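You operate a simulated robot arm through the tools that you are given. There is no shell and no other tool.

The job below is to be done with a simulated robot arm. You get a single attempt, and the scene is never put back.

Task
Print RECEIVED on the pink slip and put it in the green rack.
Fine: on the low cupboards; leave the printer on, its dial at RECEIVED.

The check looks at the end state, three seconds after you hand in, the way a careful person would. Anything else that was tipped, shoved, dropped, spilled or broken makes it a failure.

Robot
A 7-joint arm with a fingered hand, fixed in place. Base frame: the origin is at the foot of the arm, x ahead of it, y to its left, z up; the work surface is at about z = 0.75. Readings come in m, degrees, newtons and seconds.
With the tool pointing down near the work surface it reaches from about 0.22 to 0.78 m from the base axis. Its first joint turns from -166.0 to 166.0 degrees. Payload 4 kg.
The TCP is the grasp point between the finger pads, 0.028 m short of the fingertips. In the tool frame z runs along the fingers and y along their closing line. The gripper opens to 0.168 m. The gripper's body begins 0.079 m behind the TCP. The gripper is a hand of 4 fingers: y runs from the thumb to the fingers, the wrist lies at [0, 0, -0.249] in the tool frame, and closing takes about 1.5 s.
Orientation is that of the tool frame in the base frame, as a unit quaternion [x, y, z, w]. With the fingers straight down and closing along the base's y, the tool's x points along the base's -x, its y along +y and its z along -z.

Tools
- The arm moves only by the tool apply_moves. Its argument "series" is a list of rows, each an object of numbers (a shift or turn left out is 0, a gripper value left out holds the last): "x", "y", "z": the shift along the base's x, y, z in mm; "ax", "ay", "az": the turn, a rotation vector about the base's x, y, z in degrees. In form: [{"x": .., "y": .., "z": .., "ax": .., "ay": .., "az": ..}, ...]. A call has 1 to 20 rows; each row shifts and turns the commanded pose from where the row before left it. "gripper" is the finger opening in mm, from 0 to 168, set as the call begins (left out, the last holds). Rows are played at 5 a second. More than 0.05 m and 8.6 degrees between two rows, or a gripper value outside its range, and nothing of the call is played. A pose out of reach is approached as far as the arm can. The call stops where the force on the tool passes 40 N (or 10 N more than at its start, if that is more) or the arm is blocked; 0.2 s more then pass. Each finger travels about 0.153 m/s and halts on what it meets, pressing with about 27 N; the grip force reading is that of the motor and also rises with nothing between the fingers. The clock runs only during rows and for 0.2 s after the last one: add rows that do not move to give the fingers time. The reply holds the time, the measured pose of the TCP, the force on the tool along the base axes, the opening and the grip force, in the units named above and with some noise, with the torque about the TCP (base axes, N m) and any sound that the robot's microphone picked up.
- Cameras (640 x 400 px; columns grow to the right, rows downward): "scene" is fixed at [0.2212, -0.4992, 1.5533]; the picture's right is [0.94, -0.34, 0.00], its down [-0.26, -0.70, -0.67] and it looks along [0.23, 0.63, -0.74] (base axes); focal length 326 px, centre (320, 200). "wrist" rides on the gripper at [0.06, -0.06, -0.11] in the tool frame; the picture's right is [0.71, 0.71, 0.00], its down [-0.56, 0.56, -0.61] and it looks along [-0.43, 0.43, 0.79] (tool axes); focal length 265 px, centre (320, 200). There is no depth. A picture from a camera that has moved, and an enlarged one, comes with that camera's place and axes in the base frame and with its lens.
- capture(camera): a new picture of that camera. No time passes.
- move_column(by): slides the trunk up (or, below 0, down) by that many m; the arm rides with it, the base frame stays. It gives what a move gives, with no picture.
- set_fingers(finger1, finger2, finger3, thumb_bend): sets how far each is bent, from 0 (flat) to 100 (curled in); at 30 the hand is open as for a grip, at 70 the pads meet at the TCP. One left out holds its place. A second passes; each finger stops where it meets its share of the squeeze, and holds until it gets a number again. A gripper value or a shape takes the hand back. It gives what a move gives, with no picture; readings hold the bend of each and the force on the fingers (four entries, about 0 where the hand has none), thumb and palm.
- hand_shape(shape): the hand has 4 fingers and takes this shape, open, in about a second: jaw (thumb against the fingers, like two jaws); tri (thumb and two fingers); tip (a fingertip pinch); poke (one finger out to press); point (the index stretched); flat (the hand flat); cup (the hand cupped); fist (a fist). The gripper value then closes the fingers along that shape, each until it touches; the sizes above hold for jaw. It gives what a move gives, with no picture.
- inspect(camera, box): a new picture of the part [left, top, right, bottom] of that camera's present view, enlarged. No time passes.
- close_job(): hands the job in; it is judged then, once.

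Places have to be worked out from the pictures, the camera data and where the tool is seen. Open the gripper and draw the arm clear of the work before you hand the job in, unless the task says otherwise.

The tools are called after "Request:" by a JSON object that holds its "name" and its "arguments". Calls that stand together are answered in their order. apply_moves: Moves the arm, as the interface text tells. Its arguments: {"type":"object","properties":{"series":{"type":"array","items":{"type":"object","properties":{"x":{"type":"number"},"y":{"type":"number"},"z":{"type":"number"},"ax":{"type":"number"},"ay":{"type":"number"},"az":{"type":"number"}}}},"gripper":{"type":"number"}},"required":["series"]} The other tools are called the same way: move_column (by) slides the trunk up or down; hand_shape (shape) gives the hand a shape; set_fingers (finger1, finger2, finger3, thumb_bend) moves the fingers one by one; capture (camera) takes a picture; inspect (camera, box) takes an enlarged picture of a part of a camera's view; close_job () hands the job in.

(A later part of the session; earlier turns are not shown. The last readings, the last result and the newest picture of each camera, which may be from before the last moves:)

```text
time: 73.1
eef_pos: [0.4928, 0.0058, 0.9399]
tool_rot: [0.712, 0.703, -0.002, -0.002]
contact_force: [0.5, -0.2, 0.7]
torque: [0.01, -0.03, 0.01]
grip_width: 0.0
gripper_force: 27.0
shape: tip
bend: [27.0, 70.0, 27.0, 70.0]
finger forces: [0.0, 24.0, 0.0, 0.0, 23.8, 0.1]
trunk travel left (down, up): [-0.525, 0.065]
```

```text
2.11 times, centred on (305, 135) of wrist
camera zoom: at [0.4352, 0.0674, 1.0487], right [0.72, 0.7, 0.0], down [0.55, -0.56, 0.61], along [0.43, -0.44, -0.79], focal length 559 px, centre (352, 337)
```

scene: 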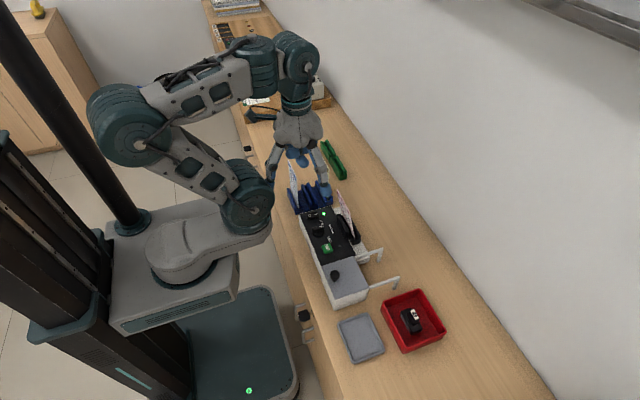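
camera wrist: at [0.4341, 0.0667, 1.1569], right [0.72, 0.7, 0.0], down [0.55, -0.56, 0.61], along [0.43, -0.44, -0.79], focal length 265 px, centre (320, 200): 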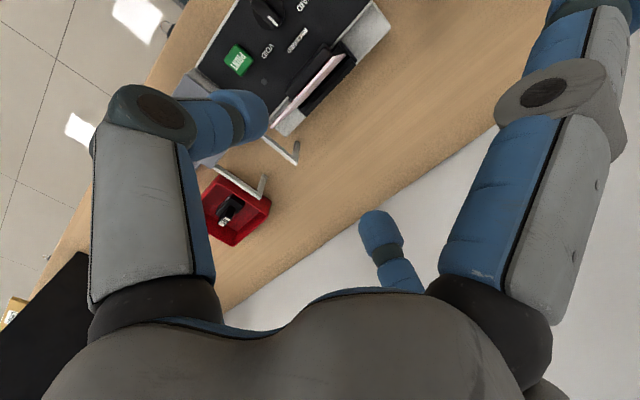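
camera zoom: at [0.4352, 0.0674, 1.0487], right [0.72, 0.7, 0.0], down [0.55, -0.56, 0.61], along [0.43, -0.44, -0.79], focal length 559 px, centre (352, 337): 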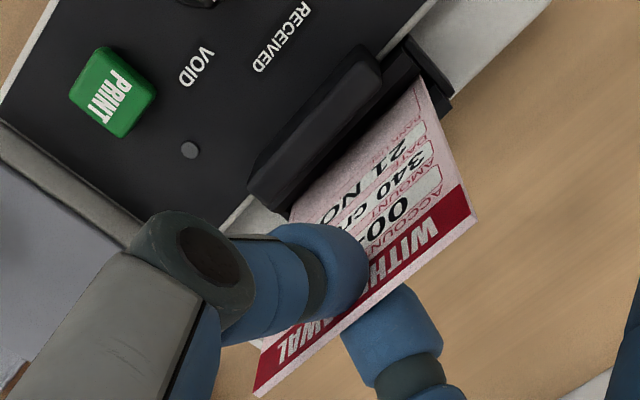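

The slip is gripped upright again. I lift it by 55 mm to inspect the BANK USE box.

Request:
{"name": "apply_moves", "arguments": {"series": [{"z": 10}, {"z": 15}, {"z": 15}, {"z": 15}]}}

Request:
{"name": "inspect", "arguments": {"camera": "scene", "box": [330, 165, 390, 240]}}

Request:
{"name": "inspect", "arguments": {"camera": "wrist", "box": [250, 60, 390, 220]}}

```text
time: 74.1
eef_pos: [0.4926, 0.0059, 0.9956]
tool_rot: [0.711, 0.703, -0.001, -0.001]
contact_force: [0.5, 0.4, -0.9]
torque: [0.0, -0.01, 0.02]
grip_width: 0.0
gripper_force: 27.4
shape: tip
bend: [27.0, 70.0, 27.0, 70.0]
finger forces: [0.1, 23.9, 0.0, 0.0, 23.9, 0.0]
trunk travel left (down, up): [-0.525, 0.065]
```

```text
5.33 times, centred on (360, 202) of scene
camera zoom: at [0.2212, -0.4992, 1.5533], right [0.94, -0.34, 0.0], down [-0.26, -0.7, -0.67], along [0.23, 0.63, -0.74], focal length 1736 px, centre (107, 187)
```

zoom: 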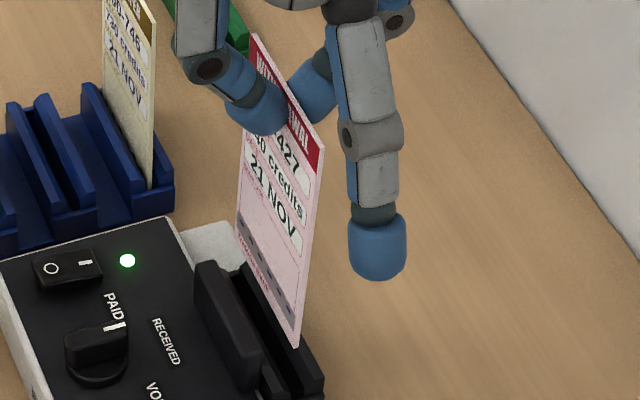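

```text
2.50 times, centred on (320, 140) of wrist
camera zoom: at [0.4345, 0.0666, 1.1042], right [0.72, 0.7, 0.0], down [0.55, -0.56, 0.61], along [0.42, -0.44, -0.79], focal length 664 px, centre (320, 350)
```

zoom: 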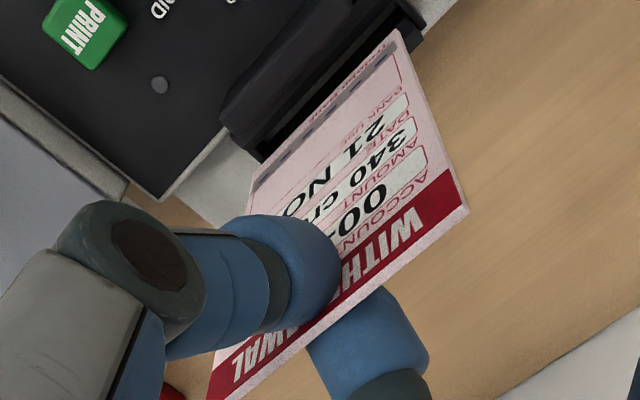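

The BANK USE box is still blank: the press clicked but nothing was printed. I check the lid's closure, the LED and other details closely for the cause.

Request:
{"name": "inspect", "arguments": {"camera": "scene", "box": [315, 255, 375, 310]}}

Request:
{"name": "inspect", "arguments": {"camera": "scene", "box": [310, 232, 370, 272]}}

Request:
{"name": "inspect", "arguments": {"camera": "wrist", "box": [150, 0, 330, 150]}}

Request:
{"name": "inspect", "arguments": {"camera": "scene", "box": [340, 165, 390, 235]}}

```text
7.27 times, centred on (345, 282) of scene
camera zoom: at [0.2212, -0.4992, 1.5533], right [0.94, -0.34, 0.0], down [-0.26, -0.7, -0.67], along [0.23, 0.63, -0.74], focal length 2367 px, centre (138, -400)
```

zoom: 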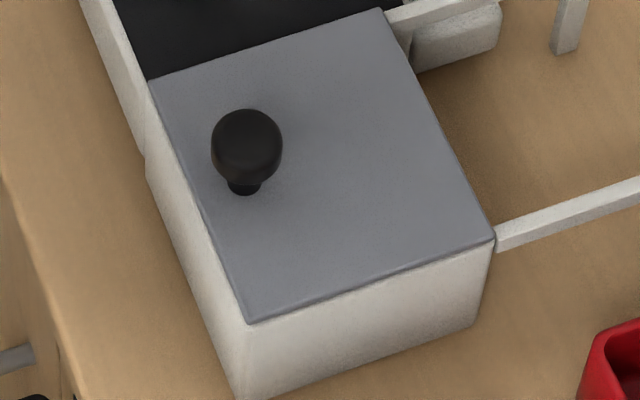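

```text
10.00 times, centred on (340, 252) of scene
camera zoom: at [0.2212, -0.4992, 1.5533], right [0.94, -0.34, 0.0], down [-0.26, -0.7, -0.67], along [0.23, 0.63, -0.74], focal length 3255 px, centre (120, -320)
```

zoom: 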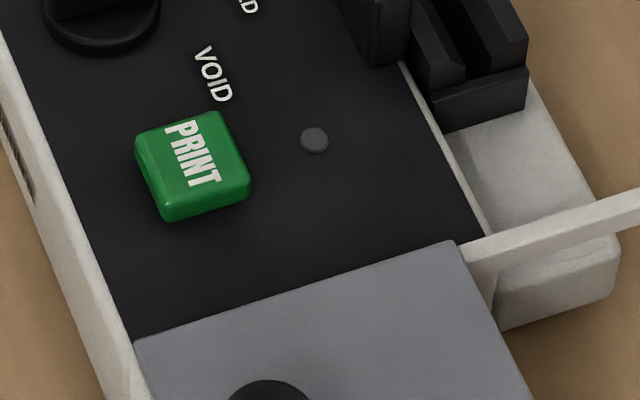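

```text
2.67 times, centred on (240, 75) of wrist
camera zoom: at [0.4345, 0.0666, 1.1042], right [0.72, 0.7, 0.0], down [0.55, -0.56, 0.61], along [0.42, -0.44, -0.79], focal length 708 px, centre (533, 533)
```

zoom: 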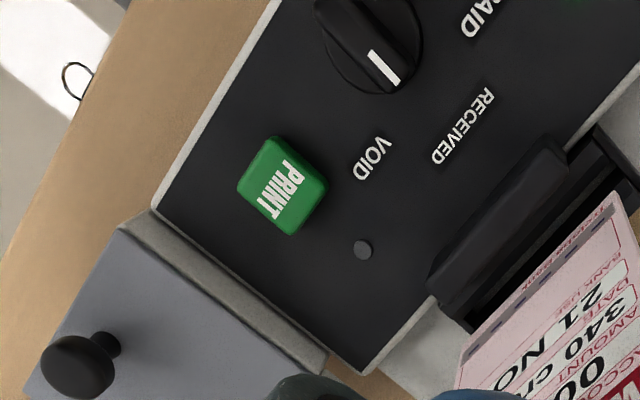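

```text
5.71 times, centred on (365, 200) of scene
camera zoom: at [0.2212, -0.4992, 1.5533], right [0.94, -0.34, 0.0], down [-0.26, -0.7, -0.67], along [0.23, 0.63, -0.74], focal length 1860 px, centre (63, 200)
```

zoom: 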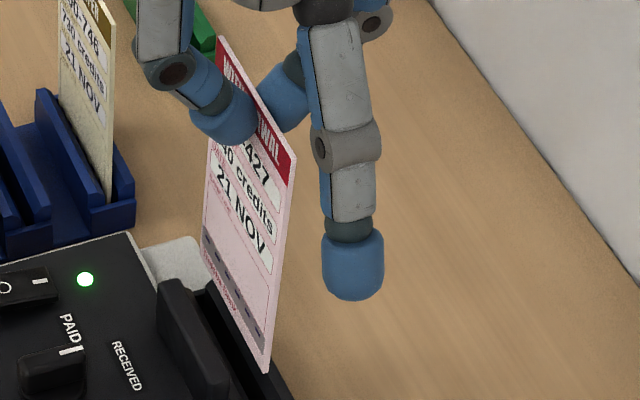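

Nothing else looks wrong from outside, so I suspect the cartridge isn't seated (the lamp beside PRINT never lit). I put the slip back down in the slot and will look at the cartridge more closely.

Request:
{"name": "apply_moves", "arguments": {"series": [{"z": -15}, {"z": -15}, {"z": -12}, {"z": -8}, {"z": 0}]}}

Request:
{"name": "inspect", "arguments": {"camera": "scene", "box": [310, 170, 400, 260]}}

```text
time: 75.3
eef_pos: [0.4915, 0.0066, 0.9437]
tool_rot: [0.712, 0.702, -0.002, -0.002]
contact_force: [-0.6, -0.2, -0.1]
torque: [0.0, -0.03, -0.04]
grip_width: 0.0
gripper_force: 27.2
shape: tip
bend: [27.0, 70.0, 27.0, 70.0]
finger forces: [0.1, 24.1, 0.0, 0.1, 23.9, 0.0]
trunk travel left (down, up): [-0.525, 0.065]
```

```text
4.44 times, centred on (355, 215) of scene
camera zoom: at [0.2212, -0.4992, 1.5533], right [0.94, -0.34, 0.0], down [-0.26, -0.7, -0.67], along [0.23, 0.63, -0.74], focal length 1447 px, centre (164, 133)
```

zoom: 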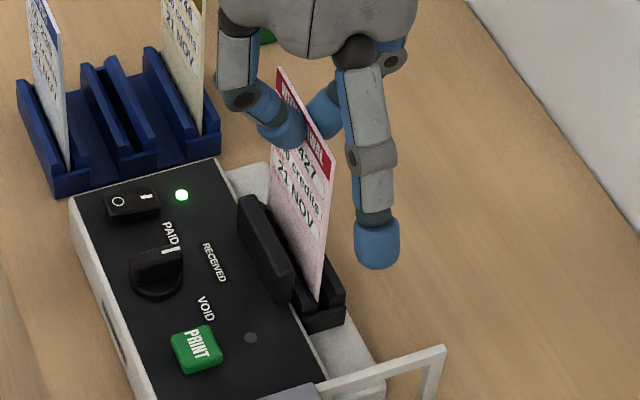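

The slip is back in the slot. I set it down the last 3 mm and release it.

Request:
{"name": "apply_moves", "arguments": {"series": [{"z": -2}, {"z": -1}, {"z": 0}]}}

Request:
{"name": "inspect", "arguments": {"camera": "scene", "box": [310, 170, 400, 260]}}

Request:
{"name": "apply_moves", "arguments": {"series": [{"z": 0}, {"z": 0}, {"z": 0}, {"z": 0}], "gripper": 80}}

Request:
{"name": "inspect", "arguments": {"camera": "scene", "box": [310, 170, 400, 260]}}

```text
time: 76.1
eef_pos: [0.4915, 0.0067, 0.9411]
tool_rot: [0.712, 0.702, -0.001, -0.002]
contact_force: [-0.2, -0.5, -0.3]
torque: [0.01, 0.0, 0.01]
grip_width: 0.0
gripper_force: 26.9
shape: tip
bend: [27.0, 70.0, 27.0, 70.0]
finger forces: [0.0, 24.0, 0.0, 0.1, 23.9, 0.1]
trunk travel left (down, up): [-0.525, 0.065]
```

```text
4.44 times, centred on (355, 215) of scene
camera zoom: at [0.2212, -0.4992, 1.5533], right [0.94, -0.34, 0.0], down [-0.26, -0.7, -0.67], along [0.23, 0.63, -0.74], focal length 1447 px, centre (164, 133)
```

zoom: 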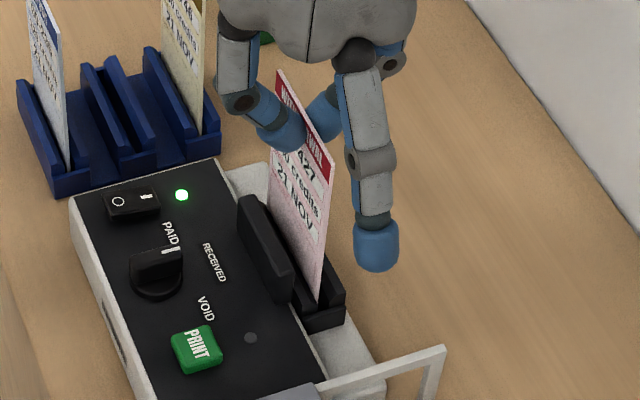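

```text
time: 77.1
eef_pos: [0.4933, 0.0058, 0.9419]
tool_rot: [0.711, 0.703, -0.002, -0.003]
contact_force: [-0.9, 0.5, 0.5]
torque: [0.04, 0.02, 0.06]
grip_width: 0.0797
gripper_force: 0.0
shape: tip
bend: [11.0, 36.0, 11.0, 36.0]
finger forces: [0.0, 0.0, 0.0, 0.0, 0.0, 0.0]
trunk travel left (down, up): [-0.525, 0.065]
```

```text
4.44 times, centred on (355, 215) of scene
camera zoom: at [0.2212, -0.4992, 1.5533], right [0.94, -0.34, 0.0], down [-0.26, -0.7, -0.67], along [0.23, 0.63, -0.74], focal length 1447 px, centre (164, 133)
```

zoom: 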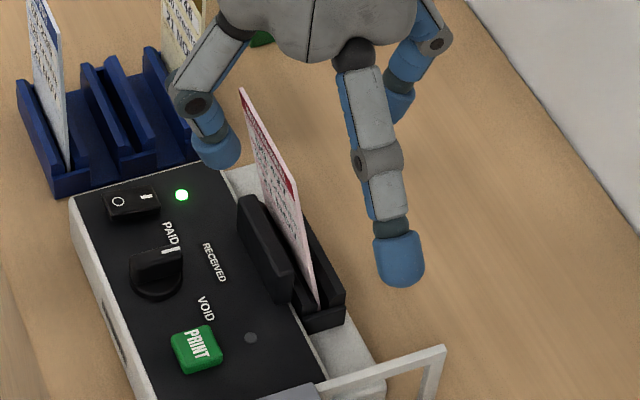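

Same lean as before. Next I rise and go around to the lid from its -y side using finger 1, well away from the slip.

Request:
{"name": "apply_moves", "arguments": {"series": [{"z": 25}, {"z": 40}, {"z": 45}, {"x": -18, "y": -41}, {"x": -24, "y": -41}, {"x": -25, "y": -41}, {"x": -25, "y": -41}, {"x": -25, "y": -41}, {"x": -25, "y": -40}]}}

Request:
{"name": "set_fingers", "arguments": {"finger1": 30, "finger2": 100, "finger3": 100, "thumb_bend": 57}}

Request:
{"name": "capture", "arguments": {"camera": "scene"}}

Request:
{"name": "capture", "arguments": {"camera": "wrist"}}

```text
time: 79.1
eef_pos: [0.3514, -0.238, 1.0518]
tool_rot: [0.71, 0.704, -0.002, -0.001]
contact_force: [-1.1, -0.9, 0.0]
torque: [0.02, 0.01, 0.01]
grip_width: 0.0799
gripper_force: 0.0
shape: tip
bend: [11.0, 35.0, 11.0, 35.0]
finger forces: [0.0, 0.1, 0.1, 0.0, 0.0, 0.1]
trunk travel left (down, up): [-0.525, 0.065]
```

```text
time: 80.1
eef_pos: [0.3526, -0.2376, 1.0515]
tool_rot: [0.712, 0.703, -0.002, -0.003]
contact_force: [0.5, 0.3, -0.1]
torque: [0.0, 0.0, -0.05]
grip_width: 0.0867
gripper_force: 0.0
shape: fingers
bend: [30.0, 100.0, 89.0, 56.0]
finger forces: [0.0, 0.0, 0.1, 0.0, 0.0, 0.0]
trunk travel left (down, up): [-0.525, 0.065]
```

```text
taken
```

scene: 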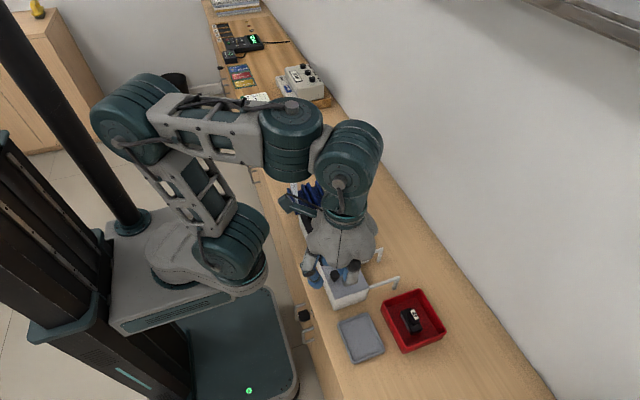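

```text
taken
camera wrist: at [0.2928, -0.1772, 1.161], right [0.72, 0.7, 0.0], down [0.55, -0.56, 0.61], along [0.43, -0.44, -0.79], focal length 265 px, centre (320, 200)
```

wrist: 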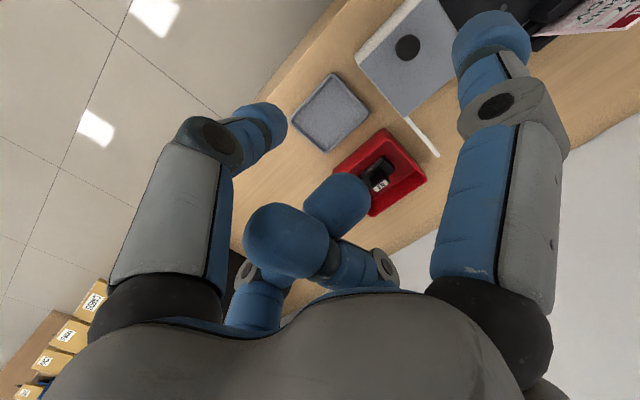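

The knob is where expected relative to finger 1. I descend beside it.

Request:
{"name": "apply_moves", "arguments": {"series": [{"z": -40}, {"z": -40}, {"z": -40}, {"z": -30}, {"z": -25}, {"z": -13}]}}

Request:
{"name": "inspect", "arguments": {"camera": "scene", "box": [280, 230, 440, 330]}}

Request:
{"name": "capture", "arguments": {"camera": "wrist"}}

```text
time: 81.5
eef_pos: [0.3517, -0.2377, 0.8645]
tool_rot: [0.711, 0.704, -0.002, -0.002]
contact_force: [1.0, 0.6, -0.1]
torque: [-0.02, -0.02, -0.02]
grip_width: 0.0867
gripper_force: 0.0
shape: fingers
bend: [30.0, 100.0, 89.0, 56.0]
finger forces: [0.0, 0.0, 0.1, 0.0, 0.0, 0.1]
trunk travel left (down, up): [-0.525, 0.065]
```

```text
4.00 times, centred on (360, 280) of scene
camera zoom: at [0.2212, -0.4992, 1.5533], right [0.94, -0.34, 0.0], down [-0.26, -0.7, -0.67], along [0.23, 0.63, -0.74], focal length 1302 px, centre (160, -120)
```

zoom: 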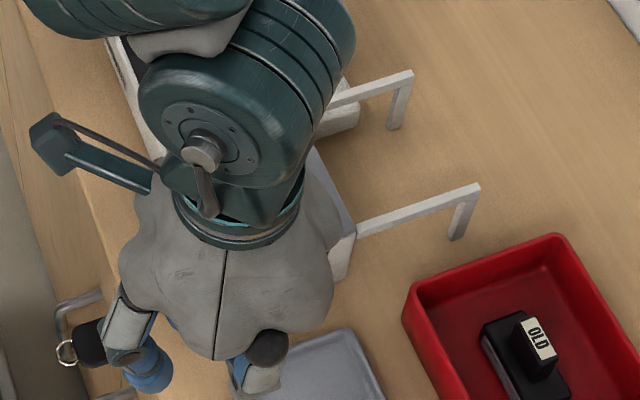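

```text
taken
camera wrist: at [0.2937, -0.1769, 0.9733], right [0.71, 0.7, 0.0], down [0.55, -0.56, 0.61], along [0.43, -0.44, -0.79], focal length 265 px, centre (320, 200)
```

wrist: 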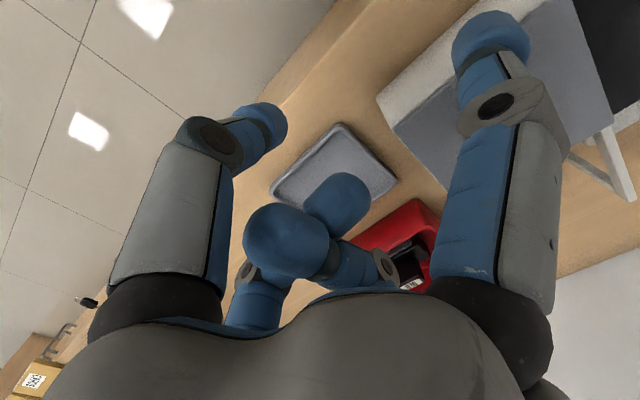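

Finger 1 is beside the knob. I push the lid open in +x.

Request:
{"name": "apply_moves", "arguments": {"series": [{"x": 8}, {"x": 8}, {"x": 8}, {"x": 8}, {"x": 8}, {"x": 8}, {"x": 8}, {"x": 8}, {"x": 8}]}}

Request:
{"name": "capture", "arguments": {"camera": "wrist"}}

Request:
{"name": "inspect", "arguments": {"camera": "scene", "box": [280, 230, 440, 330]}}

```text
time: 83.5
eef_pos: [0.4239, -0.2375, 0.8644]
tool_rot: [0.711, 0.703, -0.002, -0.002]
contact_force: [0.3, -0.4, -0.3]
torque: [-0.02, 0.02, 0.02]
grip_width: 0.0865
gripper_force: 0.5
shape: fingers
bend: [30.0, 100.0, 89.0, 56.0]
finger forces: [0.2, 0.1, 0.1, 0.0, 0.0, 0.0]
trunk travel left (down, up): [-0.525, 0.065]
```

```text
taken
camera wrist: at [0.3644, -0.1776, 0.9741], right [0.72, 0.7, 0.0], down [0.55, -0.56, 0.61], along [0.43, -0.44, -0.79], focal length 265 px, centre (320, 200)
```

wrist: 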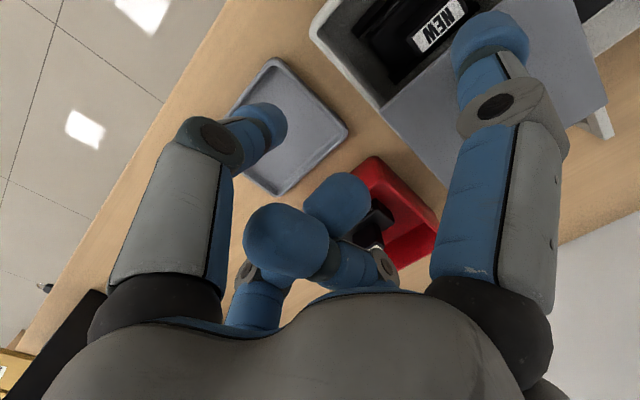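

```text
4.00 times, centred on (360, 280) of scene
camera zoom: at [0.2212, -0.4992, 1.5533], right [0.94, -0.34, 0.0], down [-0.26, -0.7, -0.67], along [0.23, 0.63, -0.74], focal length 1302 px, centre (160, -120)
```

zoom: 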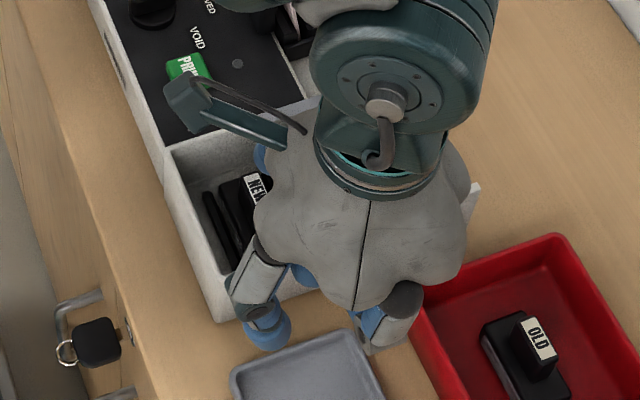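

The lid is open again. I back off, raise the hand and look closely into the bay from both cameras.

Request:
{"name": "apply_moves", "arguments": {"series": [{"x": -4}, {"z": 30}, {"z": 40}, {"z": 40}, {"x": -25, "y": -30, "z": 20}, {"x": -25, "y": -30, "z": 10}]}}

Request:
{"name": "capture", "arguments": {"camera": "wrist"}}

Request:
{"name": "inspect", "arguments": {"camera": "scene", "box": [316, 258, 364, 298]}}

```text
time: 84.9
eef_pos: [0.3684, -0.3, 1.0019]
tool_rot: [0.712, 0.703, -0.001, -0.003]
contact_force: [-0.4, 0.4, 0.0]
torque: [-0.01, -0.01, -0.01]
grip_width: 0.0867
gripper_force: 0.0
shape: fingers
bend: [30.0, 100.0, 89.0, 56.0]
finger forces: [0.0, 0.1, 0.0, 0.1, 0.0, 0.0]
trunk travel left (down, up): [-0.525, 0.065]
```

```text
taken
camera wrist: at [0.3105, -0.2393, 1.1129], right [0.72, 0.7, 0.0], down [0.55, -0.57, 0.61], along [0.43, -0.44, -0.79], focal length 265 px, centre (320, 200)
```

wrist: 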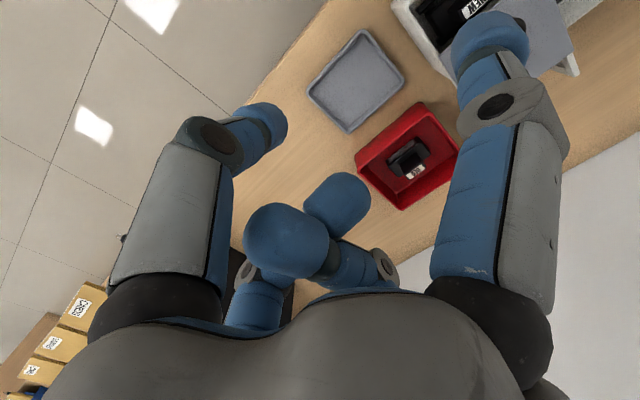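

```text
10.00 times, centred on (340, 278) of scene
camera zoom: at [0.2212, -0.4992, 1.5533], right [0.94, -0.34, 0.0], down [-0.26, -0.7, -0.67], along [0.23, 0.63, -0.74], focal length 3255 px, centre (120, -580)
```

zoom: 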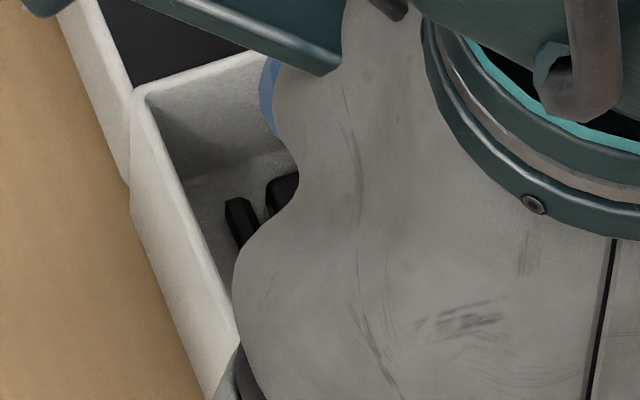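

The hand blocks the view. I move it to the +y side (above slip height), open the thumb, and look again.

Request:
{"name": "apply_moves", "arguments": {"series": [{"z": 30}, {"x": 10, "y": 45, "z": 10}, {"x": 10, "y": 48}, {"x": 10, "y": 48}, {"x": 5, "y": 48}, {"y": 48}, {"y": 40}]}}

Request:
{"name": "set_fingers", "arguments": {"thumb_bend": 30}}

Request:
{"name": "capture", "arguments": {"camera": "wrist"}}

Request:
{"name": "inspect", "arguments": {"camera": "scene", "box": [322, 258, 362, 298]}}

```text
time: 86.5
eef_pos: [0.4026, -0.0204, 1.0449]
tool_rot: [0.712, 0.703, -0.002, -0.002]
contact_force: [0.3, 0.0, -0.8]
torque: [-0.04, 0.0, -0.03]
grip_width: 0.0863
gripper_force: 0.1
shape: fingers
bend: [30.0, 100.0, 89.0, 56.0]
finger forces: [0.0, 0.0, 0.1, 0.0, 0.1, 0.1]
trunk travel left (down, up): [-0.525, 0.065]
```

```text
time: 87.5
eef_pos: [0.4038, -0.0212, 1.0468]
tool_rot: [0.712, 0.703, -0.002, -0.002]
contact_force: [-0.4, 0.2, 0.8]
torque: [0.02, 0.0, 0.02]
grip_width: 0.1174
gripper_force: 0.0
shape: fingers
bend: [30.0, 100.0, 89.0, 30.0]
finger forces: [0.0, 0.0, 0.0, 0.0, 0.0, 0.1]
trunk travel left (down, up): [-0.525, 0.065]
```

```text
taken
camera wrist: at [0.3444, 0.04, 1.1556], right [0.72, 0.7, 0.0], down [0.55, -0.56, 0.61], along [0.43, -0.44, -0.79], focal length 265 px, centre (320, 200)
```

wrist: 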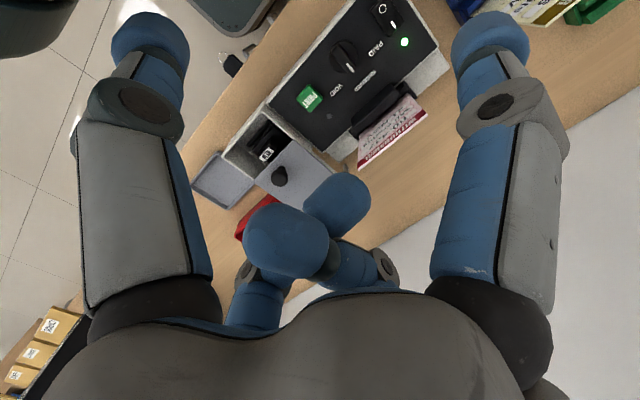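

```text
10.00 times, centred on (342, 278) of scene
camera zoom: at [0.2212, -0.4992, 1.5533], right [0.94, -0.34, 0.0], down [-0.26, -0.7, -0.67], along [0.23, 0.63, -0.74], focal length 3255 px, centre (100, -580)
```

zoom: 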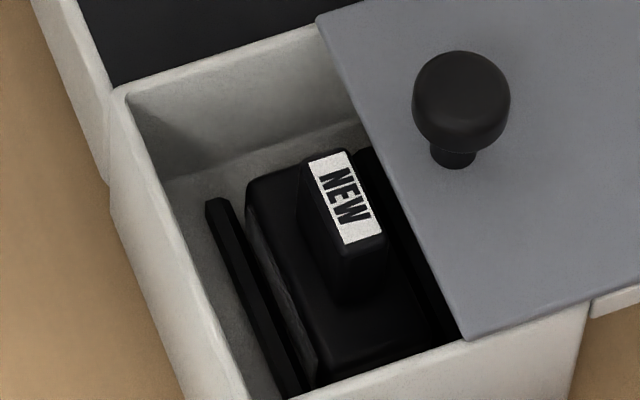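

Request:
{"name": "inspect", "arguments": {"camera": "wrist", "box": [215, 100, 315, 210]}}

Request:
{"name": "inspect", "arguments": {"camera": "scene", "box": [328, 268, 356, 296]}}

Request:
{"name": "inspect", "arguments": {"camera": "wrist", "box": [345, 80, 435, 175]}}

```text
3.64 times, centred on (265, 155) of wrist
camera zoom: at [0.3444, 0.04, 1.1556], right [0.72, 0.7, 0.0], down [0.55, -0.56, 0.61], along [0.43, -0.44, -0.79], focal length 965 px, centre (520, 364)
```

zoom: 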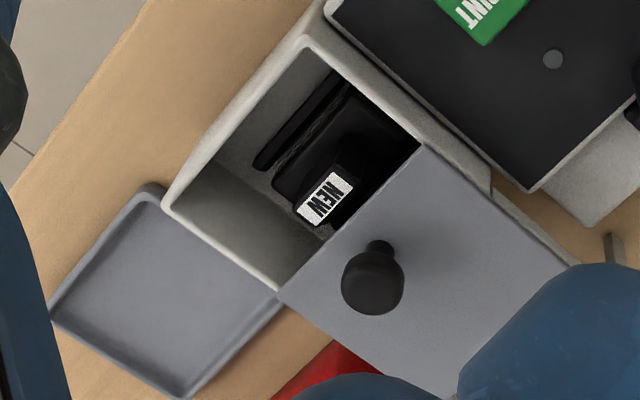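

```text
14.29 times, centred on (342, 282) of scene
camera zoom: at [0.2212, -0.4992, 1.5533], right [0.94, -0.34, 0.0], down [-0.26, -0.7, -0.67], along [0.23, 0.63, -0.74], focal length 4650 px, centre (6, -971)
```

zoom: 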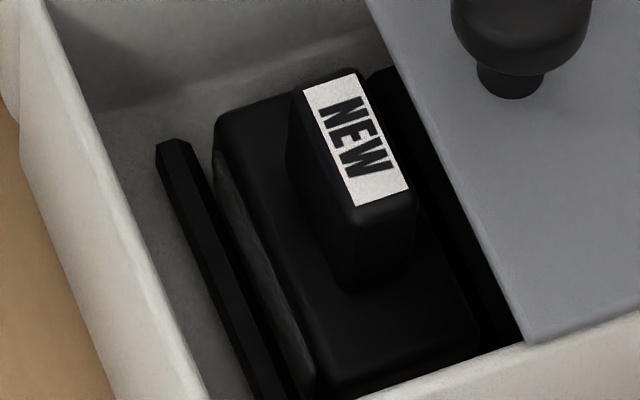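

```text
4.21 times, centred on (390, 128) of wrist
camera zoom: at [0.3444, 0.04, 1.1556], right [0.72, 0.7, 0.0], down [0.55, -0.56, 0.61], along [0.43, -0.44, -0.79], focal length 1118 px, centre (25, 505)
```

zoom: 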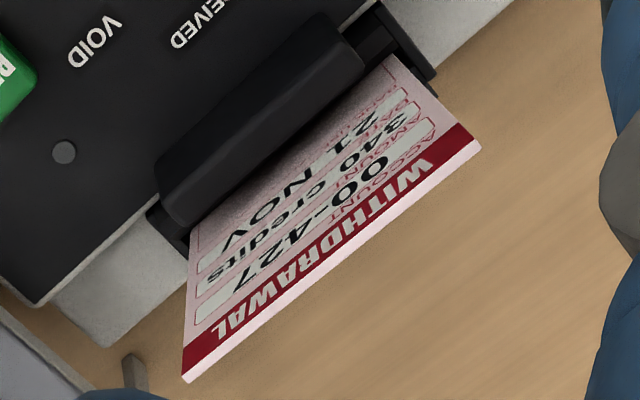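

The NEW cartridge sits squarely between its ribs at the same height as the OLD one in its tray, so it is seated; the slip's bottom is also on the slot floor. I'll close the lid again, then press PRINT more firmly and hold it.

Request:
{"name": "apply_moves", "arguments": {"series": [{"x": 13, "y": -36}, {"x": 13, "y": -36}, {"x": 13, "y": -36}, {"x": 13, "y": -36}, {"x": 14, "y": -36}, {"x": 14, "y": -37}, {"z": -40}, {"z": -40}, {"z": -40}, {"z": -30}]}}

Request:
{"name": "inspect", "arguments": {"camera": "scene", "box": [290, 220, 450, 320]}}

Request:
{"name": "capture", "arguments": {"camera": "wrist"}}

```text
time: 89.7
eef_pos: [0.4835, -0.2392, 0.8926]
tool_rot: [0.712, 0.702, -0.002, -0.003]
contact_force: [-0.1, 0.0, 0.7]
torque: [-0.02, 0.03, 0.02]
grip_width: 0.117
gripper_force: 0.1
shape: fingers
bend: [30.0, 100.0, 89.0, 30.0]
finger forces: [0.0, 0.0, 0.0, 0.0, 0.1, 0.0]
trunk travel left (down, up): [-0.525, 0.065]
```

```text
4.00 times, centred on (370, 270) of scene
camera zoom: at [0.2212, -0.4992, 1.5533], right [0.94, -0.34, 0.0], down [-0.26, -0.7, -0.67], along [0.23, 0.63, -0.74], focal length 1302 px, centre (120, -80)
```

zoom: 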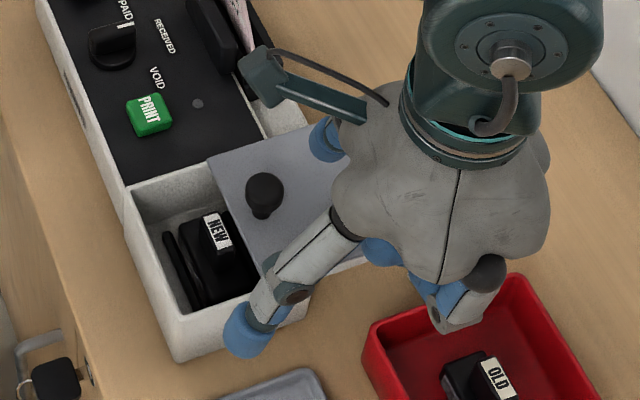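

```text
taken
camera wrist: at [0.4249, -0.1786, 1.0032], right [0.72, 0.7, 0.0], down [0.55, -0.56, 0.61], along [0.43, -0.44, -0.79], focal length 265 px, centre (320, 200)
```

wrist: 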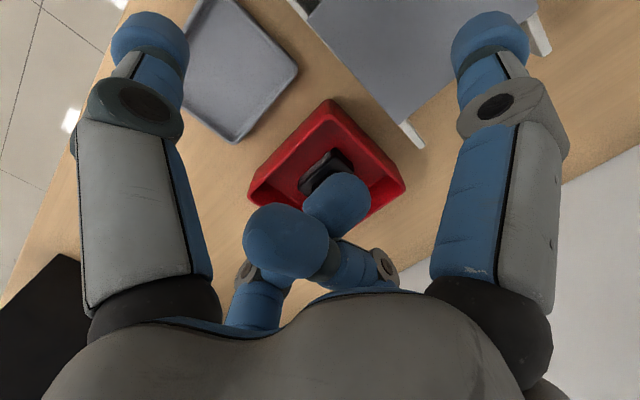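

Clear on all sides. I lower the last 28 mm and push the knob back in -x.

Request:
{"name": "apply_moves", "arguments": {"series": [{"z": -15}, {"z": -13}, {"x": -8}, {"x": -8}, {"x": -8}, {"x": -8}, {"x": -8}, {"x": -8}, {"x": -8}, {"x": -8}, {"x": -6}]}}

Request:
{"name": "inspect", "arguments": {"camera": "scene", "box": [290, 220, 450, 320]}}

```text
time: 92.1
eef_pos: [0.4138, -0.2385, 0.8654]
tool_rot: [0.712, 0.702, -0.001, -0.002]
contact_force: [1.0, 0.0, -0.2]
torque: [0.0, -0.04, -0.03]
grip_width: 0.117
gripper_force: 0.4
shape: fingers
bend: [30.0, 100.0, 89.0, 30.0]
finger forces: [0.4, 0.0, 0.0, 0.0, 0.0, 0.0]
trunk travel left (down, up): [-0.525, 0.065]
```

```text
4.00 times, centred on (370, 270) of scene
camera zoom: at [0.2212, -0.4992, 1.5533], right [0.94, -0.34, 0.0], down [-0.26, -0.7, -0.67], along [0.23, 0.63, -0.74], focal length 1302 px, centre (120, -80)
```

zoom: 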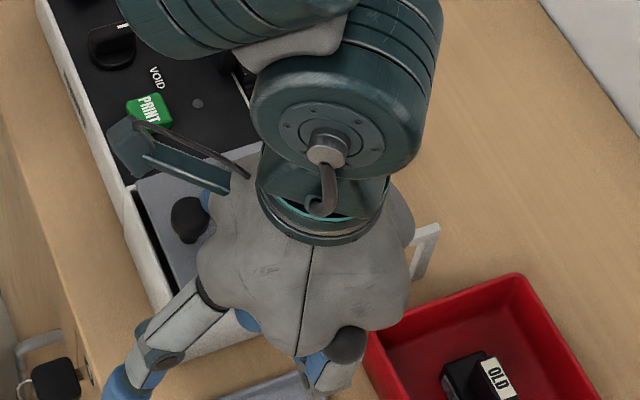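

About 7 mm of gap remain. I close it in small steps.

Request:
{"name": "apply_moves", "arguments": {"series": [{"x": -4}, {"x": -2}, {"x": -1}, {"x": 0}]}}

Request:
{"name": "inspect", "arguments": {"camera": "scene", "box": [315, 255, 375, 310]}}

```text
time: 93.1
eef_pos: [0.4068, -0.237, 0.8678]
tool_rot: [0.712, 0.703, -0.003, -0.002]
contact_force: [0.2, -0.2, 0.2]
torque: [0.02, -0.03, -0.05]
grip_width: 0.1169
gripper_force: 0.3
shape: fingers
bend: [30.0, 100.0, 89.0, 30.0]
finger forces: [0.4, 0.0, 0.1, 0.0, 0.1, 0.0]
trunk travel left (down, up): [-0.525, 0.065]
```

```text
7.27 times, centred on (345, 282) of scene
camera zoom: at [0.2212, -0.4992, 1.5533], right [0.94, -0.34, 0.0], down [-0.26, -0.7, -0.67], along [0.23, 0.63, -0.74], focal length 2367 px, centre (138, -400)
```

zoom: 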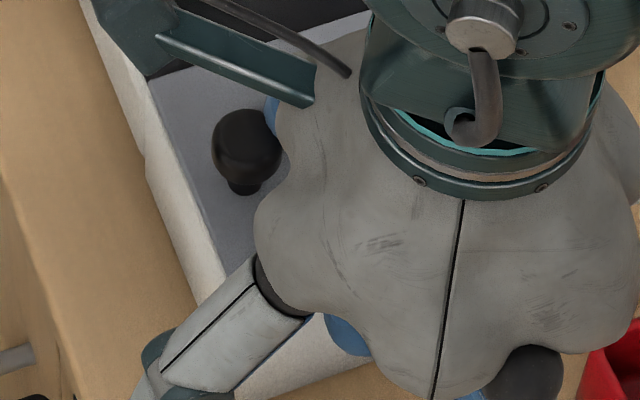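

The knob and lid edge are back at their closed position. I lift off and return to the PRINT position with finger 3 down, yaw +20°.

Request:
{"name": "apply_moves", "arguments": {"series": [{"x": 4}, {"z": 35}, {"z": 45}, {"z": 45}, {"z": 45}, {"z": 15}, {"y": 47, "az": 3}, {"y": 47, "az": 3}, {"y": 47, "az": 3}, {"x": -12, "y": 47, "az": 3}, {"x": -12, "y": 47, "az": 4}, {"x": -11, "y": 47, "az": 4}]}}

Request:
{"name": "set_fingers", "arguments": {"finger1": 100, "finger2": 100, "finger3": 30, "thumb_bend": 58}}

Request:
{"name": "inspect", "arguments": {"camera": "scene", "box": [270, 150, 430, 310]}}

```text
time: 95.7
eef_pos: [0.3763, 0.0454, 1.0495]
tool_rot: [0.578, 0.816, -0.001, -0.001]
contact_force: [3.5, -1.6, 0.1]
torque: [-0.04, -0.04, 0.25]
grip_width: 0.115
gripper_force: 0.0
shape: fingers
bend: [30.0, 100.0, 89.0, 32.0]
finger forces: [0.1, 0.0, 0.0, 0.1, 0.0, 0.1]
trunk travel left (down, up): [-0.525, 0.065]
```

```text
time: 96.7
eef_pos: [0.376, 0.0429, 1.0491]
tool_rot: [0.579, 0.816, -0.002, -0.002]
contact_force: [0.1, -0.1, 0.4]
torque: [0.01, -0.02, -0.04]
grip_width: 0.0435
gripper_force: 0.1
shape: fingers
bend: [89.0, 100.0, 30.0, 57.0]
finger forces: [0.0, 0.0, 0.0, 0.0, 0.0, 0.0]
trunk travel left (down, up): [-0.525, 0.065]
```

```text
2.50 times, centred on (350, 230) of scene
camera zoom: at [0.2212, -0.4992, 1.5533], right [0.94, -0.34, 0.0], down [-0.26, -0.7, -0.67], along [0.23, 0.63, -0.74], focal length 814 px, centre (245, 125)
```

zoom: 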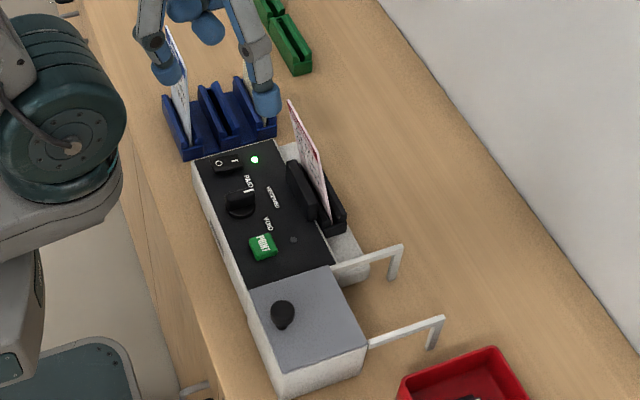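

Lid closed, slip in the slot, power on, dial at RECEIVED. I descend to just above PRINT.

Request:
{"name": "apply_moves", "arguments": {"series": [{"y": 1, "z": -40}, {"z": -45}, {"z": -45}, {"z": -40}, {"z": -25}, {"z": 0}]}}

Request:
{"name": "inspect", "arguments": {"camera": "scene", "box": [290, 190, 386, 260]}}

```text
time: 98.1
eef_pos: [0.3754, 0.0446, 0.8579]
tool_rot: [0.578, 0.816, -0.002, -0.002]
contact_force: [-0.4, 0.8, -1.1]
torque: [0.01, 0.0, -0.01]
grip_width: 0.0434
gripper_force: 0.1
shape: fingers
bend: [89.0, 100.0, 30.0, 57.0]
finger forces: [0.1, 0.0, 0.1, 0.0, 0.1, 0.0]
trunk travel left (down, up): [-0.525, 0.065]
```

```text
5.71 times, centred on (338, 225) of scene
camera zoom: at [0.2212, -0.4992, 1.5533], right [0.94, -0.34, 0.0], down [-0.26, -0.7, -0.67], along [0.23, 0.63, -0.74], focal length 1860 px, centre (217, 57)
```

zoom: 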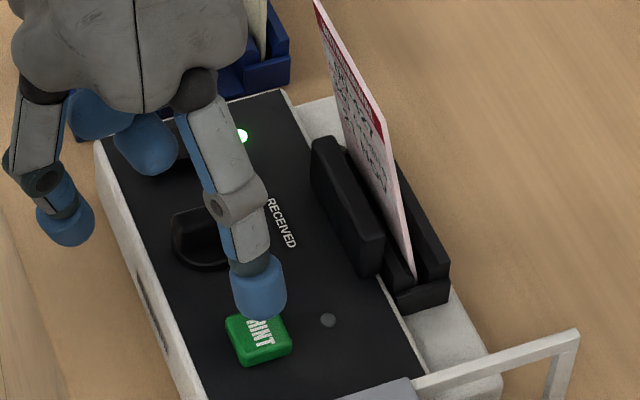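

Right above the button. I press down past the click and hold for a second.

Request:
{"name": "apply_moves", "arguments": {"series": [{"z": -9}, {"z": -8}, {"z": -4}, {"z": -2}, {"z": -2}, {"z": 0}, {"z": 0}, {"z": 0}, {"z": 0}]}}

Request:
{"name": "inspect", "arguments": {"camera": "scene", "box": [290, 190, 386, 260]}}

```text
time: 100.1
eef_pos: [0.3757, 0.0463, 0.8311]
tool_rot: [0.579, 0.816, -0.002, -0.001]
contact_force: [-0.5, 3.4, 10.3]
torque: [-0.8, -0.27, 0.07]
grip_width: 0.0432
gripper_force: 4.6
shape: fingers
bend: [89.0, 100.0, 29.0, 57.0]
finger forces: [0.1, 0.1, 9.8, 0.1, 0.0, 0.0]
trunk travel left (down, up): [-0.525, 0.065]
heard: click
```

```text
5.71 times, centred on (338, 225) of scene
camera zoom: at [0.2212, -0.4992, 1.5533], right [0.94, -0.34, 0.0], down [-0.26, -0.7, -0.67], along [0.23, 0.63, -0.74], focal length 1860 px, centre (217, 57)
```

zoom: 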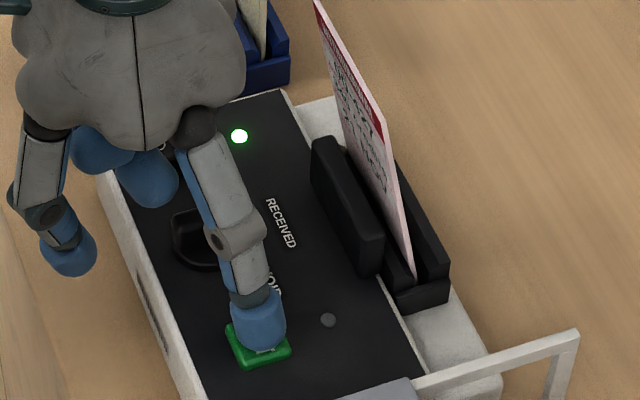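

Only the click again, at nearly 10 N and fully pressed; no print reaction. I lift off and look for instructions or markings (there is text on the printer's front side) and at the head and slot more closely.

Request:
{"name": "apply_moves", "arguments": {"series": [{"z": 10}, {"z": 30}, {"z": 40}, {"z": 40}]}}

Request:
{"name": "capture", "arguments": {"camera": "wrist"}}

Request:
{"name": "inspect", "arguments": {"camera": "scene", "box": [300, 225, 340, 265]}}

Request:
{"name": "inspect", "arguments": {"camera": "scene", "box": [332, 180, 372, 240]}}

```text
time: 101.1
eef_pos: [0.3755, 0.0442, 0.9508]
tool_rot: [0.578, 0.816, -0.003, -0.002]
contact_force: [0.3, -0.2, 0.3]
torque: [0.02, 0.02, 0.01]
grip_width: 0.0432
gripper_force: 0.1
shape: fingers
bend: [89.0, 100.0, 30.0, 57.0]
finger forces: [0.2, 0.0, 0.0, 0.0, 0.0, 0.0]
trunk travel left (down, up): [-0.525, 0.065]
```

```text
taken
camera wrist: at [0.2995, 0.0813, 1.0612], right [0.43, 0.9, 0.0], down [0.71, -0.34, 0.61], along [0.55, -0.27, -0.79], focal length 265 px, centre (320, 200)
```

wrist: 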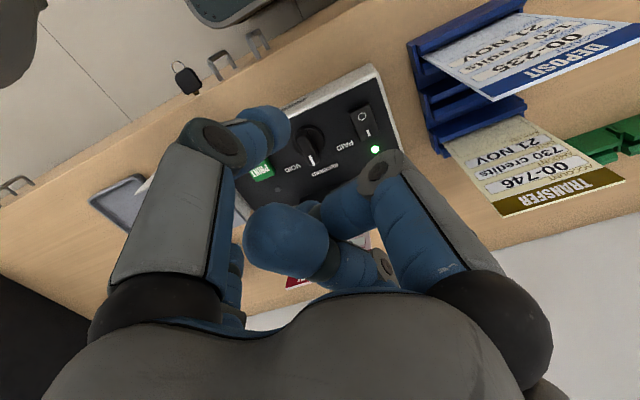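

```text
10.00 times, centred on (320, 245) of scene
camera zoom: at [0.2212, -0.4992, 1.5533], right [0.94, -0.34, 0.0], down [-0.26, -0.7, -0.67], along [0.23, 0.63, -0.74], focal length 3255 px, centre (320, -250)
```

zoom: 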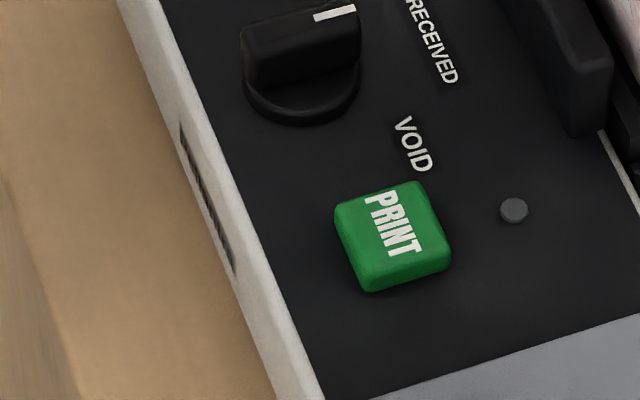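

```text
6.67 times, centred on (352, 210) of scene
camera zoom: at [0.2212, -0.4992, 1.5533], right [0.94, -0.34, 0.0], down [-0.26, -0.7, -0.67], along [0.23, 0.63, -0.74], focal length 2170 px, centre (107, 133)
```

zoom: 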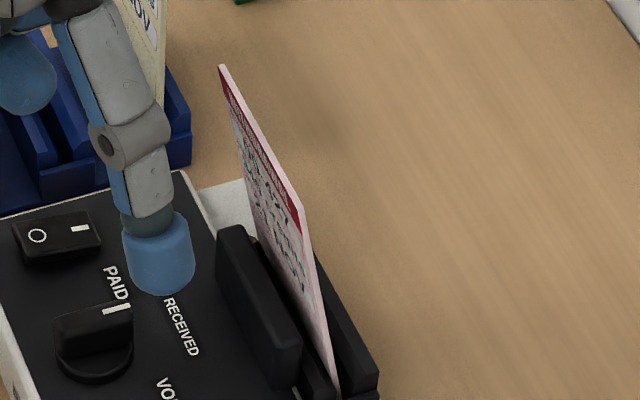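

Request:
{"name": "inspect", "arguments": {"camera": "wrist", "box": [270, 60, 390, 135]}}

Request:
{"name": "inspect", "arguments": {"camera": "scene", "box": [308, 235, 324, 255]}}

```text
5.33 times, centred on (330, 98) of wrist
camera zoom: at [0.2995, 0.0813, 1.0612], right [0.43, 0.9, 0.0], down [0.71, -0.34, 0.61], along [0.55, -0.27, -0.79], focal length 1416 px, centre (267, 747)
```

zoom: 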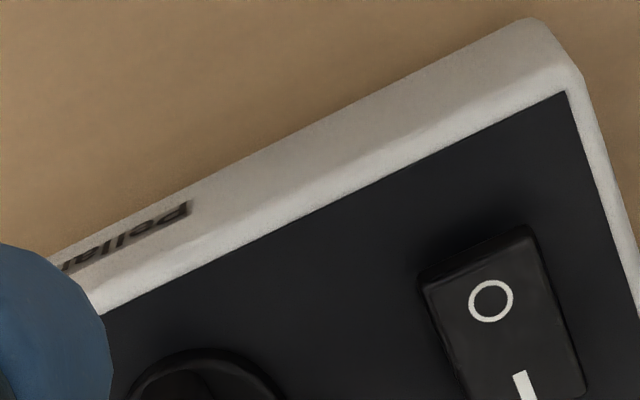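

```text
16.00 times, centred on (316, 245) of scene
camera zoom: at [0.2212, -0.4992, 1.5533], right [0.94, -0.34, 0.0], down [-0.26, -0.7, -0.67], along [0.23, 0.63, -0.74], focal length 5208 px, centre (384, -520)
```

zoom: 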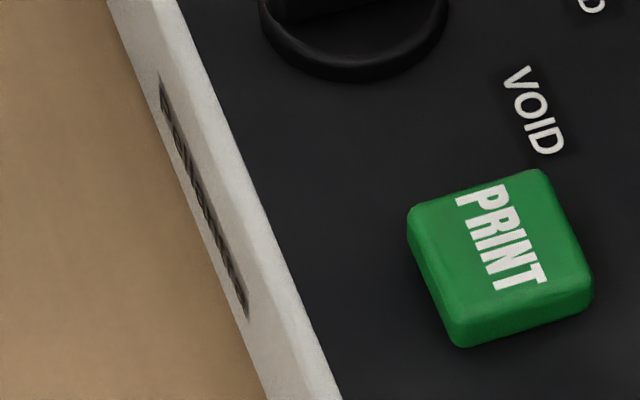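

No instructions, just the maker's name. One thing I can improve: the slip leaned about 10° in the wide slot. I will regrip it and set it down flush against the slot's inner wall (next to the head) so that it stands nearly upright.

Request:
{"name": "apply_moves", "arguments": {"series": [{"z": 45}, {"z": 50}, {"x": 24, "y": -8, "az": -4}, {"x": 24, "y": -8, "az": -4}, {"x": 24, "y": -8, "az": -4}, {"x": 23, "y": -7, "az": -4}, {"x": 23, "y": -7, "az": -4}]}}

Request:
{"name": "hand_shape", "arguments": {"shape": "tip"}}

Request:
{"name": "apply_moves", "arguments": {"series": [{"z": 0}, {"z": 0}, {"z": 0}, {"z": -25}, {"z": -30}, {"z": -25}, {"z": -15}, {"z": -8}, {"z": -4}], "gripper": 80}}

Request:
{"name": "inspect", "arguments": {"camera": "wrist", "box": [220, 40, 390, 230]}}

```text
time: 102.7
eef_pos: [0.4929, 0.0058, 1.0464]
tool_rot: [0.712, 0.702, -0.002, -0.002]
contact_force: [-0.1, 0.0, 0.0]
torque: [0.0, 0.0, -0.01]
grip_width: 0.0434
gripper_force: 0.1
shape: fingers
bend: [89.0, 100.0, 30.0, 57.0]
finger forces: [0.0, 0.1, 0.1, 0.0, 0.0, 0.1]
trunk travel left (down, up): [-0.525, 0.065]
```

```text
time: 103.6
eef_pos: [0.4938, 0.005, 1.045]
tool_rot: [0.711, 0.703, -0.002, -0.001]
contact_force: [-0.1, 0.0, -0.6]
torque: [0.01, -0.02, 0.0]
grip_width: 0.1681
gripper_force: 0.1
shape: tip
bend: [11.0, 30.0, 11.0, 30.0]
finger forces: [0.1, 0.1, 0.0, 0.1, 0.2, 0.1]
trunk travel left (down, up): [-0.525, 0.065]
```

```text
time: 105.6
eef_pos: [0.4934, 0.0066, 0.9386]
tool_rot: [0.711, 0.703, -0.001, -0.001]
contact_force: [-0.3, 0.0, 0.4]
torque: [-0.02, 0.02, -0.02]
grip_width: 0.0805
gripper_force: 0.2
shape: tip
bend: [11.0, 35.0, 11.0, 35.0]
finger forces: [0.0, 0.1, 0.1, 0.0, 0.0, 0.0]
trunk travel left (down, up): [-0.525, 0.065]
```

```text
2.11 times, centred on (305, 135) of wrist
camera zoom: at [0.4352, 0.0674, 1.0479], right [0.72, 0.7, 0.0], down [0.55, -0.56, 0.61], along [0.43, -0.44, -0.79], focal length 559 px, centre (352, 337)
```

zoom: 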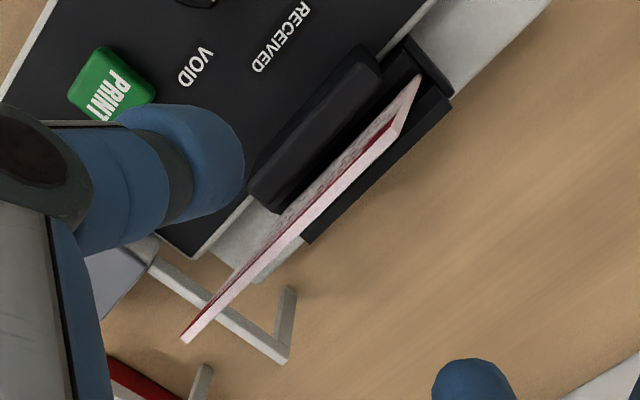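

Positioned as before. I close in stages, lift slightly, shift toward the inner wall, and lower to the floor again.

Request:
{"name": "apply_moves", "arguments": {"series": [{"z": 0}, {"z": 0}, {"z": 0}], "gripper": 40}}

Request:
{"name": "apply_moves", "arguments": {"series": [{"z": 0}, {"z": 0}, {"z": 0}], "gripper": 16}}

Request:
{"name": "apply_moves", "arguments": {"series": [{"z": 0}, {"z": 0}, {"z": 0}, {"z": 0}, {"z": 0}], "gripper": 0}}

Request:
{"name": "apply_moves", "arguments": {"series": [{"z": 6}, {"x": -3}, {"x": -3}, {"z": 0}]}}

Request:
{"name": "inspect", "arguments": {"camera": "scene", "box": [334, 170, 390, 247]}}

Request:
{"name": "inspect", "arguments": {"camera": "wrist", "box": [250, 40, 390, 130]}}

```text
time: 106.4
eef_pos: [0.493, 0.0067, 0.9381]
tool_rot: [0.712, 0.702, -0.002, -0.002]
contact_force: [-0.6, -0.6, -0.5]
torque: [0.03, 0.01, 0.0]
grip_width: 0.0403
gripper_force: 0.1
shape: tip
bend: [11.0, 78.0, 11.0, 50.0]
finger forces: [0.0, 0.0, 0.1, 0.0, 0.0, 0.0]
trunk travel left (down, up): [-0.525, 0.065]
```

```text
time: 107.2
eef_pos: [0.4936, 0.0071, 0.939]
tool_rot: [0.712, 0.703, -0.002, -0.001]
contact_force: [0.0, -0.6, -0.1]
torque: [-0.03, 0.0, 0.0]
grip_width: 0.0165
gripper_force: 0.1
shape: tip
bend: [11.0, 74.0, 11.0, 61.0]
finger forces: [0.0, 0.0, 0.0, 0.1, 0.1, 0.1]
trunk travel left (down, up): [-0.525, 0.065]
```

```text
time: 108.4
eef_pos: [0.4934, 0.0062, 0.9391]
tool_rot: [0.712, 0.702, -0.002, -0.001]
contact_force: [-0.2, 1.0, -0.3]
torque: [-0.02, 0.03, -0.01]
grip_width: 0.0001
gripper_force: 27.3
shape: tip
bend: [27.0, 70.0, 27.0, 70.0]
finger forces: [0.0, 23.8, 0.0, 0.1, 23.8, 0.1]
trunk travel left (down, up): [-0.525, 0.065]
```

```text
time: 109.4
eef_pos: [0.4885, 0.0079, 0.9439]
tool_rot: [0.712, 0.703, -0.002, -0.003]
contact_force: [0.7, 0.5, 0.3]
torque: [0.03, -0.08, 0.0]
grip_width: 0.0
gripper_force: 27.1
shape: tip
bend: [27.0, 70.0, 27.0, 70.0]
finger forces: [0.0, 24.3, 0.1, 0.0, 24.0, 0.1]
trunk travel left (down, up): [-0.525, 0.065]
```

```text
5.19 times, centred on (362, 208) of scene
camera zoom: at [0.2212, -0.4992, 1.5533], right [0.94, -0.34, 0.0], down [-0.26, -0.7, -0.67], along [0.23, 0.63, -0.74], focal length 1691 px, centre (102, 156)
```

zoom: 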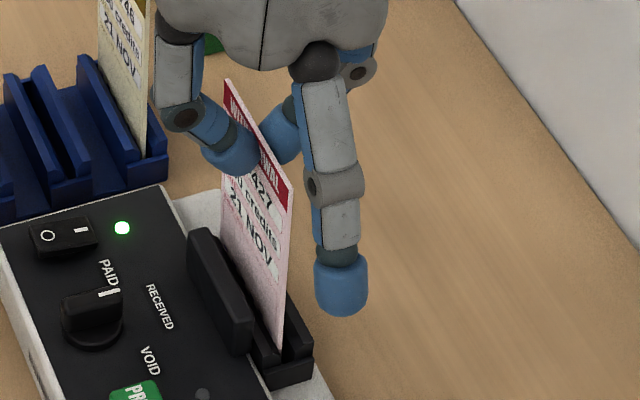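

```text
4.44 times, centred on (320, 85) of wrist
camera zoom: at [0.4291, 0.068, 1.0543], right [0.72, 0.7, 0.0], down [0.55, -0.56, 0.61], along [0.43, -0.44, -0.79], focal length 1180 px, centre (320, 711)
```

zoom: 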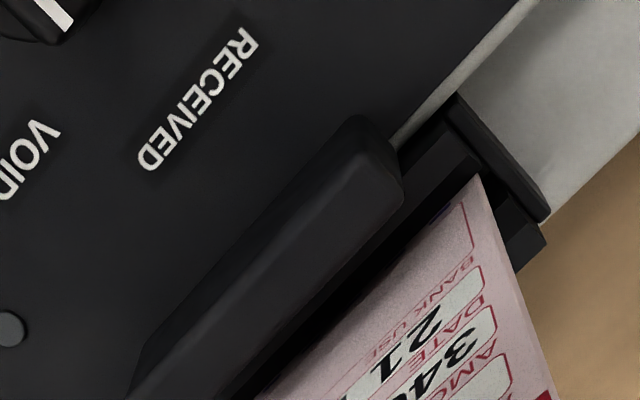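

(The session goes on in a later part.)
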